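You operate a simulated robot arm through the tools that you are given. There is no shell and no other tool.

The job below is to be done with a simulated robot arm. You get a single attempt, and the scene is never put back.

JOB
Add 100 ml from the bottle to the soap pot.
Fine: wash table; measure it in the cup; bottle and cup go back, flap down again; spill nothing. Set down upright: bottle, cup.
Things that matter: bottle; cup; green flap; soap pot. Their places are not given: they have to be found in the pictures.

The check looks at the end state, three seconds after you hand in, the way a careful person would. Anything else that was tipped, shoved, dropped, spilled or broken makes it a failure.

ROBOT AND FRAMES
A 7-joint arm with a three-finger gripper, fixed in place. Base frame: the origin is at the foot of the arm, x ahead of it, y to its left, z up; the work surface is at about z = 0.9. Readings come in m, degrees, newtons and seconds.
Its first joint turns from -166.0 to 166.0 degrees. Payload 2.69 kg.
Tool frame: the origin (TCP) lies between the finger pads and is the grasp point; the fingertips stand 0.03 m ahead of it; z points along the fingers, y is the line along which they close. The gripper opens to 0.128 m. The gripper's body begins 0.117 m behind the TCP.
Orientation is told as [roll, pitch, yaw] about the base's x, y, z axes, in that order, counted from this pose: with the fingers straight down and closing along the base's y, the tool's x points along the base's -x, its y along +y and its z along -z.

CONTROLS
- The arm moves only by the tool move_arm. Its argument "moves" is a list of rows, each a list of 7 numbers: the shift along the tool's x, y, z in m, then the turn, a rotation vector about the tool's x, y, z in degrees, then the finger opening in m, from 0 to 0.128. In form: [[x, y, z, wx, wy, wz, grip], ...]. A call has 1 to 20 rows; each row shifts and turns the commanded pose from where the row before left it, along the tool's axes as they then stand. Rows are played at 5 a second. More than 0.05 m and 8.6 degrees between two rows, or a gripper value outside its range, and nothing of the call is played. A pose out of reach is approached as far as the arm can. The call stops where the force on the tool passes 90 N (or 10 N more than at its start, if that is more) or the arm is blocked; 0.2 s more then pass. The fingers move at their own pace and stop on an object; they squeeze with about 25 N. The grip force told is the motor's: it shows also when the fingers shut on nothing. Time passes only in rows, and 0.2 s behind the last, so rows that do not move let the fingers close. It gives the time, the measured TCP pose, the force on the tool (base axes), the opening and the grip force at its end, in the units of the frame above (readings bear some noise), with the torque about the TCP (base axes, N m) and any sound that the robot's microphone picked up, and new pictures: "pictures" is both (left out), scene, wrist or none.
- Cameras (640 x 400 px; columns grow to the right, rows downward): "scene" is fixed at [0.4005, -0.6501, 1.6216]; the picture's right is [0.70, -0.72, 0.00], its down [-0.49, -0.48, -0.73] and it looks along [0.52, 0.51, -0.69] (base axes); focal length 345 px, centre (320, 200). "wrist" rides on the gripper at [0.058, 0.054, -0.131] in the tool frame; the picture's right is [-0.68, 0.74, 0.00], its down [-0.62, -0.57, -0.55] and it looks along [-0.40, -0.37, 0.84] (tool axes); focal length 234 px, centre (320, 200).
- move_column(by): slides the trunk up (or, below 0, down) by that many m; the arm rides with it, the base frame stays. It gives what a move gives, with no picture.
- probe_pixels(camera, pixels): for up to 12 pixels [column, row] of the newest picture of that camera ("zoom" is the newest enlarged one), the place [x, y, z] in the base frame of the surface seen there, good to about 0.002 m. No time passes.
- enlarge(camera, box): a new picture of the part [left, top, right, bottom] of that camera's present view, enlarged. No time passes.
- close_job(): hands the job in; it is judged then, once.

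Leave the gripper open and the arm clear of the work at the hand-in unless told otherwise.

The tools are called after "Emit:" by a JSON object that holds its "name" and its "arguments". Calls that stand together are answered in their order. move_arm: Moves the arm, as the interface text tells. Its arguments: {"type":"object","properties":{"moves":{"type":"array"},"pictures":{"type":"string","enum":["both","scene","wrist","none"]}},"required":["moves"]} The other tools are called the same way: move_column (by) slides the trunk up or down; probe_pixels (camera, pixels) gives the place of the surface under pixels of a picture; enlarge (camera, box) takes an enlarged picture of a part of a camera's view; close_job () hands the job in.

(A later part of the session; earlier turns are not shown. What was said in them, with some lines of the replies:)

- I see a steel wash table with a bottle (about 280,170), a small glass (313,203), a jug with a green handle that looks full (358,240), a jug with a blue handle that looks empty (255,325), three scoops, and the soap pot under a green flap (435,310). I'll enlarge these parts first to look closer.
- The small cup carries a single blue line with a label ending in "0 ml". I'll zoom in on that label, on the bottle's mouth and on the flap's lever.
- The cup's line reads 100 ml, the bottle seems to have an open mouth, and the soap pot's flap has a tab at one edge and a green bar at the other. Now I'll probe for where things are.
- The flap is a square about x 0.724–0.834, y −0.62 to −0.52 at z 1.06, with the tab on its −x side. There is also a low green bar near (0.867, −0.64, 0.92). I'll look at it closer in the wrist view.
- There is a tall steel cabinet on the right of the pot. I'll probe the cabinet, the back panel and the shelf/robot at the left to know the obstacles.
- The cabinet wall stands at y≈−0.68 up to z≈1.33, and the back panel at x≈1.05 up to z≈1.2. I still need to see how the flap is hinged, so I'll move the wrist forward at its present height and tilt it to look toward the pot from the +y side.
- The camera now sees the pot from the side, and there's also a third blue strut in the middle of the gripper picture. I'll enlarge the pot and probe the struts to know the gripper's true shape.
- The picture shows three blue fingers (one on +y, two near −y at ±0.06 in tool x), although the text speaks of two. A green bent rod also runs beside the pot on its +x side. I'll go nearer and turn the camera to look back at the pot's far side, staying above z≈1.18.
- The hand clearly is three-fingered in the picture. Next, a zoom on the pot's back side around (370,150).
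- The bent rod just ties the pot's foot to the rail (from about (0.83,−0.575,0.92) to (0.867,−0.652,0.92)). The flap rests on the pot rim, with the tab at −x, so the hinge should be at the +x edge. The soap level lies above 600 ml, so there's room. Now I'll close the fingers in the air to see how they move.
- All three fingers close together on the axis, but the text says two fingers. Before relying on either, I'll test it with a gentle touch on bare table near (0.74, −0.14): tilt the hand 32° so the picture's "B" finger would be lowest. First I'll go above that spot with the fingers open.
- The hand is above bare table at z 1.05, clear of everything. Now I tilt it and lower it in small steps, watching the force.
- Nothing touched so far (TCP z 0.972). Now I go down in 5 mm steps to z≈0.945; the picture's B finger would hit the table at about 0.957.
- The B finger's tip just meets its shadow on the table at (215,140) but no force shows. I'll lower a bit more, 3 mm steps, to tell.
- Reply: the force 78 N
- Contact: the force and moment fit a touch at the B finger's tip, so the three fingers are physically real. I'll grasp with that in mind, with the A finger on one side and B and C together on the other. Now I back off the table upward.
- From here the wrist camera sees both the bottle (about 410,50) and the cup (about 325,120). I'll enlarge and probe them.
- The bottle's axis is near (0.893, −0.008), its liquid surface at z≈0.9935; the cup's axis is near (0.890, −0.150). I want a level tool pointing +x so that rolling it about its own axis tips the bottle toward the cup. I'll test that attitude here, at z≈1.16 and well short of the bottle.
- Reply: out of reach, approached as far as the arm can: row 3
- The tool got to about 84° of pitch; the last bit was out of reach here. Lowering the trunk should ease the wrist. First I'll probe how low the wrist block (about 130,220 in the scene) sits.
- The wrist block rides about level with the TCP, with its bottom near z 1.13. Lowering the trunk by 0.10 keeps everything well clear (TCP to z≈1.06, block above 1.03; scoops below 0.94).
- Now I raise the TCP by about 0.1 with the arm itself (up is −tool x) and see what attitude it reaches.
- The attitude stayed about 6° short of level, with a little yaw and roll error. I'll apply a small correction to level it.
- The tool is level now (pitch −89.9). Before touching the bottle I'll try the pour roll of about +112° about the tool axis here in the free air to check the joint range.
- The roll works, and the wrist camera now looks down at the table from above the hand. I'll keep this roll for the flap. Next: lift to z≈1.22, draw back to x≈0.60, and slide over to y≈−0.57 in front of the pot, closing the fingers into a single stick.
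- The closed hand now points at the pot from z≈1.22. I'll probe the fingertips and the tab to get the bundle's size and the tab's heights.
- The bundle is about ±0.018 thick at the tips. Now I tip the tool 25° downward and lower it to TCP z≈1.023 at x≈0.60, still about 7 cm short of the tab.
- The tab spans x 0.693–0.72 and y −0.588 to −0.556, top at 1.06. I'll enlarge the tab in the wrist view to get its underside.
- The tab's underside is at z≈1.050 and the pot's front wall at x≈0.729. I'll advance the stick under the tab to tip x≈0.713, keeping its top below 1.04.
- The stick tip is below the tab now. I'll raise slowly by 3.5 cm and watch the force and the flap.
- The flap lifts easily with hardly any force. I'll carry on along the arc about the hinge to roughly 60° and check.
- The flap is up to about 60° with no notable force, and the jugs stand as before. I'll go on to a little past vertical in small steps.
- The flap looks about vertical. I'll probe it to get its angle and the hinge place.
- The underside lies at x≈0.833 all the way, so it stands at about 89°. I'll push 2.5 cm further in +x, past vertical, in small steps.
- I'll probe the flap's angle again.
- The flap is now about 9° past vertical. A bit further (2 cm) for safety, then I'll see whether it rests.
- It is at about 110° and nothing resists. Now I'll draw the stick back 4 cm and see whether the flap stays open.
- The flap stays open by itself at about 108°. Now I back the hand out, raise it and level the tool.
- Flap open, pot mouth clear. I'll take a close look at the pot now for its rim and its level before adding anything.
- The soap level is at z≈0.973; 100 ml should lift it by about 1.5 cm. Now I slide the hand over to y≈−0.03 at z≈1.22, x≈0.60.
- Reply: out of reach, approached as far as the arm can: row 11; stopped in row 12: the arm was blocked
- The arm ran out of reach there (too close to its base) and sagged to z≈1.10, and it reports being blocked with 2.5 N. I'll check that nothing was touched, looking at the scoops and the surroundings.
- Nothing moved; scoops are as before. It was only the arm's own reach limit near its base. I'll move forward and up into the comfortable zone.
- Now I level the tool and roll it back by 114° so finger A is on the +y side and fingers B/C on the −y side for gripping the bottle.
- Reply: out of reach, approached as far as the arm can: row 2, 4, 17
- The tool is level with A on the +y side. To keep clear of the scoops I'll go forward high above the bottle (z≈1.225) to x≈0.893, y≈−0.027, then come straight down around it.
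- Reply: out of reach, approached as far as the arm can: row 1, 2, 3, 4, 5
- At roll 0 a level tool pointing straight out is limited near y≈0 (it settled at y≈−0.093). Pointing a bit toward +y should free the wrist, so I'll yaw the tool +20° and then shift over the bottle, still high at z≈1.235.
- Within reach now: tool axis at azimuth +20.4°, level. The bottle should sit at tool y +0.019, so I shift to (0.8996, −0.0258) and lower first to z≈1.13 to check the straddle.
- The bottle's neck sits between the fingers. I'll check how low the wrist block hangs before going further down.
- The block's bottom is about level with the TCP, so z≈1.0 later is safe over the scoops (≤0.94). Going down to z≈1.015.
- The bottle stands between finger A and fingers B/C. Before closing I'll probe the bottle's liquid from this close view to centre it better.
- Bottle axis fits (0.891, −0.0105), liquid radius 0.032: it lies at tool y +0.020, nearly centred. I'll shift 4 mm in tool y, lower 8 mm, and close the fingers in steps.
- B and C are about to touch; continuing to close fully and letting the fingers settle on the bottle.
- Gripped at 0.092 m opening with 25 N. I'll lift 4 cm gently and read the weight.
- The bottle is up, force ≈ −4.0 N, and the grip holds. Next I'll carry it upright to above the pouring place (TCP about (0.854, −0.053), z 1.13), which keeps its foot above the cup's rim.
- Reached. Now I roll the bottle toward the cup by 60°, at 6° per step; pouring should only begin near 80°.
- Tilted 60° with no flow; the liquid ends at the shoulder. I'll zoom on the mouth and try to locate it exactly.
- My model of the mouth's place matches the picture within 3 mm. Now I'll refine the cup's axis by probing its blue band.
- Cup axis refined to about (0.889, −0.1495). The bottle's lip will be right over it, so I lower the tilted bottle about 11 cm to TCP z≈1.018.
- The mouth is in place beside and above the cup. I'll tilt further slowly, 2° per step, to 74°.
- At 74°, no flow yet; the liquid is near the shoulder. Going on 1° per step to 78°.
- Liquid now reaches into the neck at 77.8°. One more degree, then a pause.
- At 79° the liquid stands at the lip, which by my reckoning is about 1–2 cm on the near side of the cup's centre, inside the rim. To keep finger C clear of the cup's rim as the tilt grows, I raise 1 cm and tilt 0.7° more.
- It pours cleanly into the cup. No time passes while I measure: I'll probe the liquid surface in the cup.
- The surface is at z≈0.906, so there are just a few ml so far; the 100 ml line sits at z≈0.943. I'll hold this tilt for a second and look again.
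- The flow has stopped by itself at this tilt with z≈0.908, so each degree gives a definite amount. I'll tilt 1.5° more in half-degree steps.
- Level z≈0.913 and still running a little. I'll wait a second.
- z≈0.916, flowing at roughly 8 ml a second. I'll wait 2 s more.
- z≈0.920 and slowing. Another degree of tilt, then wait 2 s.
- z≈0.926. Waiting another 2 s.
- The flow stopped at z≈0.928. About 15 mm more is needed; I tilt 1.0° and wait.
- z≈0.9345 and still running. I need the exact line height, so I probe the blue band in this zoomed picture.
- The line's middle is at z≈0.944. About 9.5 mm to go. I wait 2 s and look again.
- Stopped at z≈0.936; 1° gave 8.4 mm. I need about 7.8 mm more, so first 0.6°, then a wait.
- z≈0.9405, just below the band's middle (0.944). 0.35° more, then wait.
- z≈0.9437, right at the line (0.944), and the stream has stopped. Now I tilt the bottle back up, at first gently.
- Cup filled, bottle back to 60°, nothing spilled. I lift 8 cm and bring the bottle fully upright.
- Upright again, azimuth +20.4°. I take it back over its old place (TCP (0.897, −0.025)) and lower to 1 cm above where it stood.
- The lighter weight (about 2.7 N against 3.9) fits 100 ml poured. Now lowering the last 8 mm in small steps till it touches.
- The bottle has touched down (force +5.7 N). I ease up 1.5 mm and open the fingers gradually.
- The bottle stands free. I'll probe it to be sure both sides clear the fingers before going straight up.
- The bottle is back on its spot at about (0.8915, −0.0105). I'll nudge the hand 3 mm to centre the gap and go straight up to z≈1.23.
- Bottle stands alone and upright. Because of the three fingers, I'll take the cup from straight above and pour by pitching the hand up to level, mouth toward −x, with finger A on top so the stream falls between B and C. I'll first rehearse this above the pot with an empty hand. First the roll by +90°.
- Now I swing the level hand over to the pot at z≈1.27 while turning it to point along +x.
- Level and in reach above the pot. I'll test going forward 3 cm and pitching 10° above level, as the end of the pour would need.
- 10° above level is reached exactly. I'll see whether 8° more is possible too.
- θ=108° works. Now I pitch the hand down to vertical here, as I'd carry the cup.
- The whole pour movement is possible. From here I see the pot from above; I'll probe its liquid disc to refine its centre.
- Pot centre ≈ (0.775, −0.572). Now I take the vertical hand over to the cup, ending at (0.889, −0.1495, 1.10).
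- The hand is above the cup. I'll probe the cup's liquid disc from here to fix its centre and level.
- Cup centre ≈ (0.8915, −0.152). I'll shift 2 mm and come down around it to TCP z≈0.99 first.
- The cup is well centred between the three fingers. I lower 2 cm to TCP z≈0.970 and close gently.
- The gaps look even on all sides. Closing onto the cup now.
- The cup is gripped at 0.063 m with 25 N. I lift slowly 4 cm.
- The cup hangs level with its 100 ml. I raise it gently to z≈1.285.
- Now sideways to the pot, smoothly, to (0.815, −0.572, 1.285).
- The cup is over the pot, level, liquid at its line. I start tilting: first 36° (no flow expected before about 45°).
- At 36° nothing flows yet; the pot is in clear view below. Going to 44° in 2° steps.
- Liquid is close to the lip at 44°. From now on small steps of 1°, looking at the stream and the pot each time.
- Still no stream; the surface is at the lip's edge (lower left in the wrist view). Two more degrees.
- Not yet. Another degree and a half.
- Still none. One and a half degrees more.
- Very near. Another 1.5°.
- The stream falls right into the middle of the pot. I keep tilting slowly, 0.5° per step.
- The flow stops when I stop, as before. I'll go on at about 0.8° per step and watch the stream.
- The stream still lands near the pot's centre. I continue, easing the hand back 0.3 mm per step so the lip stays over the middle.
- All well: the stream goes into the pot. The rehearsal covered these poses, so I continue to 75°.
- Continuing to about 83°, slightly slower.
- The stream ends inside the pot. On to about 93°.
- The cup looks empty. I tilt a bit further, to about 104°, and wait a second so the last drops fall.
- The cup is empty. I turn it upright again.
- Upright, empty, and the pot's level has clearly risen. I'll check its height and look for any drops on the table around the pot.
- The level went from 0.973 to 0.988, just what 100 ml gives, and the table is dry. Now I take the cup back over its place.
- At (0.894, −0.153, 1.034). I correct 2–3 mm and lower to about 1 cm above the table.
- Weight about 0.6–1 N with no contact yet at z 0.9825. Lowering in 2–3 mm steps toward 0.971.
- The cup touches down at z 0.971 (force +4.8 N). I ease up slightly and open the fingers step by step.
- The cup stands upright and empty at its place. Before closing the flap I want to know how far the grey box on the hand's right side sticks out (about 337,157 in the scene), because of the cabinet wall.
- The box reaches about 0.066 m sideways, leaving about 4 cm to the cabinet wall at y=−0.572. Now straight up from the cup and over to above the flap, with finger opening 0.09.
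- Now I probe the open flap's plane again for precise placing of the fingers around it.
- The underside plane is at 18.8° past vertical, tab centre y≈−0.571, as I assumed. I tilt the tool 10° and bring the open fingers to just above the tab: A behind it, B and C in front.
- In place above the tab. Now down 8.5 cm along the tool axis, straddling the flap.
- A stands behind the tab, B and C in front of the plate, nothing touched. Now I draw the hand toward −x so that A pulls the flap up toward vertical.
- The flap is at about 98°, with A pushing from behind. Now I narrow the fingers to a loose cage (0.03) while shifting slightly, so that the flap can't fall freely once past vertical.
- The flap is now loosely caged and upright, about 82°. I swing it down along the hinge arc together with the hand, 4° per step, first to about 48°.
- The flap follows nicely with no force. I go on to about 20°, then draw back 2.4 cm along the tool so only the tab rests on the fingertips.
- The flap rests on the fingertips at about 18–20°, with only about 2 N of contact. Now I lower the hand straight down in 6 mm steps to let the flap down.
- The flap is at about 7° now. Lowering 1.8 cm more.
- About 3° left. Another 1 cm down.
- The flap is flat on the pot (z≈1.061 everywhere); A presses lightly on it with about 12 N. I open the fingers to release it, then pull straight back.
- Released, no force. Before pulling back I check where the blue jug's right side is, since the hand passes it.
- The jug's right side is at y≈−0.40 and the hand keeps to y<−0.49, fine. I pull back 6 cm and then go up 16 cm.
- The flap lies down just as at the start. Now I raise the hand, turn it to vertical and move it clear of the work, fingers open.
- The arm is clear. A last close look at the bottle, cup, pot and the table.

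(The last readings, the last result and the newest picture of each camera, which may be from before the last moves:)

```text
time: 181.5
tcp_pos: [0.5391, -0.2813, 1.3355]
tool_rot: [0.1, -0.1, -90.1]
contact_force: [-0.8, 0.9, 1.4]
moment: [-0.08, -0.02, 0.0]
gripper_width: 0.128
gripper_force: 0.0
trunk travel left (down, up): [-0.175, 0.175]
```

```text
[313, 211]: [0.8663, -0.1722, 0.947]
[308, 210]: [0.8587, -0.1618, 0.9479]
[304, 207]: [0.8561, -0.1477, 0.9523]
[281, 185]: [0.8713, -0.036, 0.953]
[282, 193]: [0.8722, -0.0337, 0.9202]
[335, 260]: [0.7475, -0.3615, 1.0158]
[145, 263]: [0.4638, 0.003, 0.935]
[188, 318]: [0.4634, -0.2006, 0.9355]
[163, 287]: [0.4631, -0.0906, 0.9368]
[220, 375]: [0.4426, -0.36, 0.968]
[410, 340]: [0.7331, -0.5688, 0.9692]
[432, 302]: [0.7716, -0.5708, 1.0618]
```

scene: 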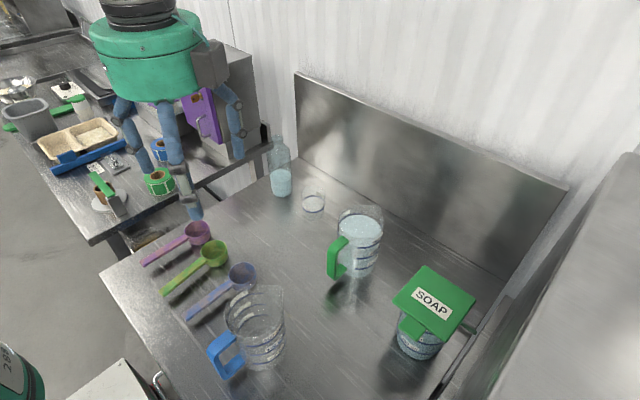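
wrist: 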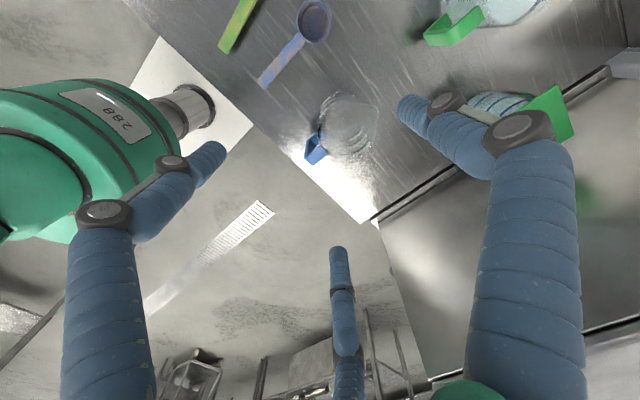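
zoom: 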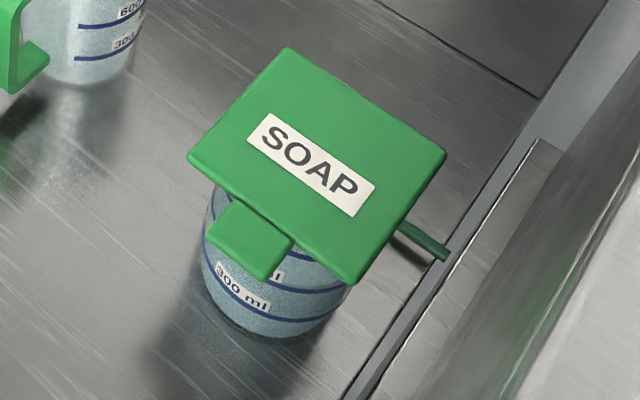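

Everything is in place. The bottle stands upright on its spot, the cup is empty and upright where it was, and the flap is flat at z≈1.061. The jugs and scoops are unmoved, the table is dry, the gripper is open and the arm is clear. I'm handing the job in.

Emit:
{"name": "close_job", "arguments": {}}

```text
The job is handed in.
```

I added 100 ml from the bottle to the soap pot, measured in the cup, and handed the job in. I haven't seen the verdict of the check.

- **Amount:** I filled the cup to its 100 ml line (liquid at z ≈ 0.9437, line at about 0.944). After I emptied the cup, the soap level in the pot rose from about 0.973 to 0.988, which fits 100 ml.
- **Bottle and cup:** Both stand upright within a few millimetres of where they were. The cup is empty.
- **Flap:** It lies flat on the pot again, at the same height as at the start.
- **Everything else:** No spills show in the pictures. The jugs and scoops are where they were, the gripper is open and the arm is clear.

The gripper turned out to have three fingers, not the two described. I confirmed this early on by touching a fingertip to a bare patch of table. Later the arm was blocked once when it ran out of reach near its base. The scoops nearby had not moved.
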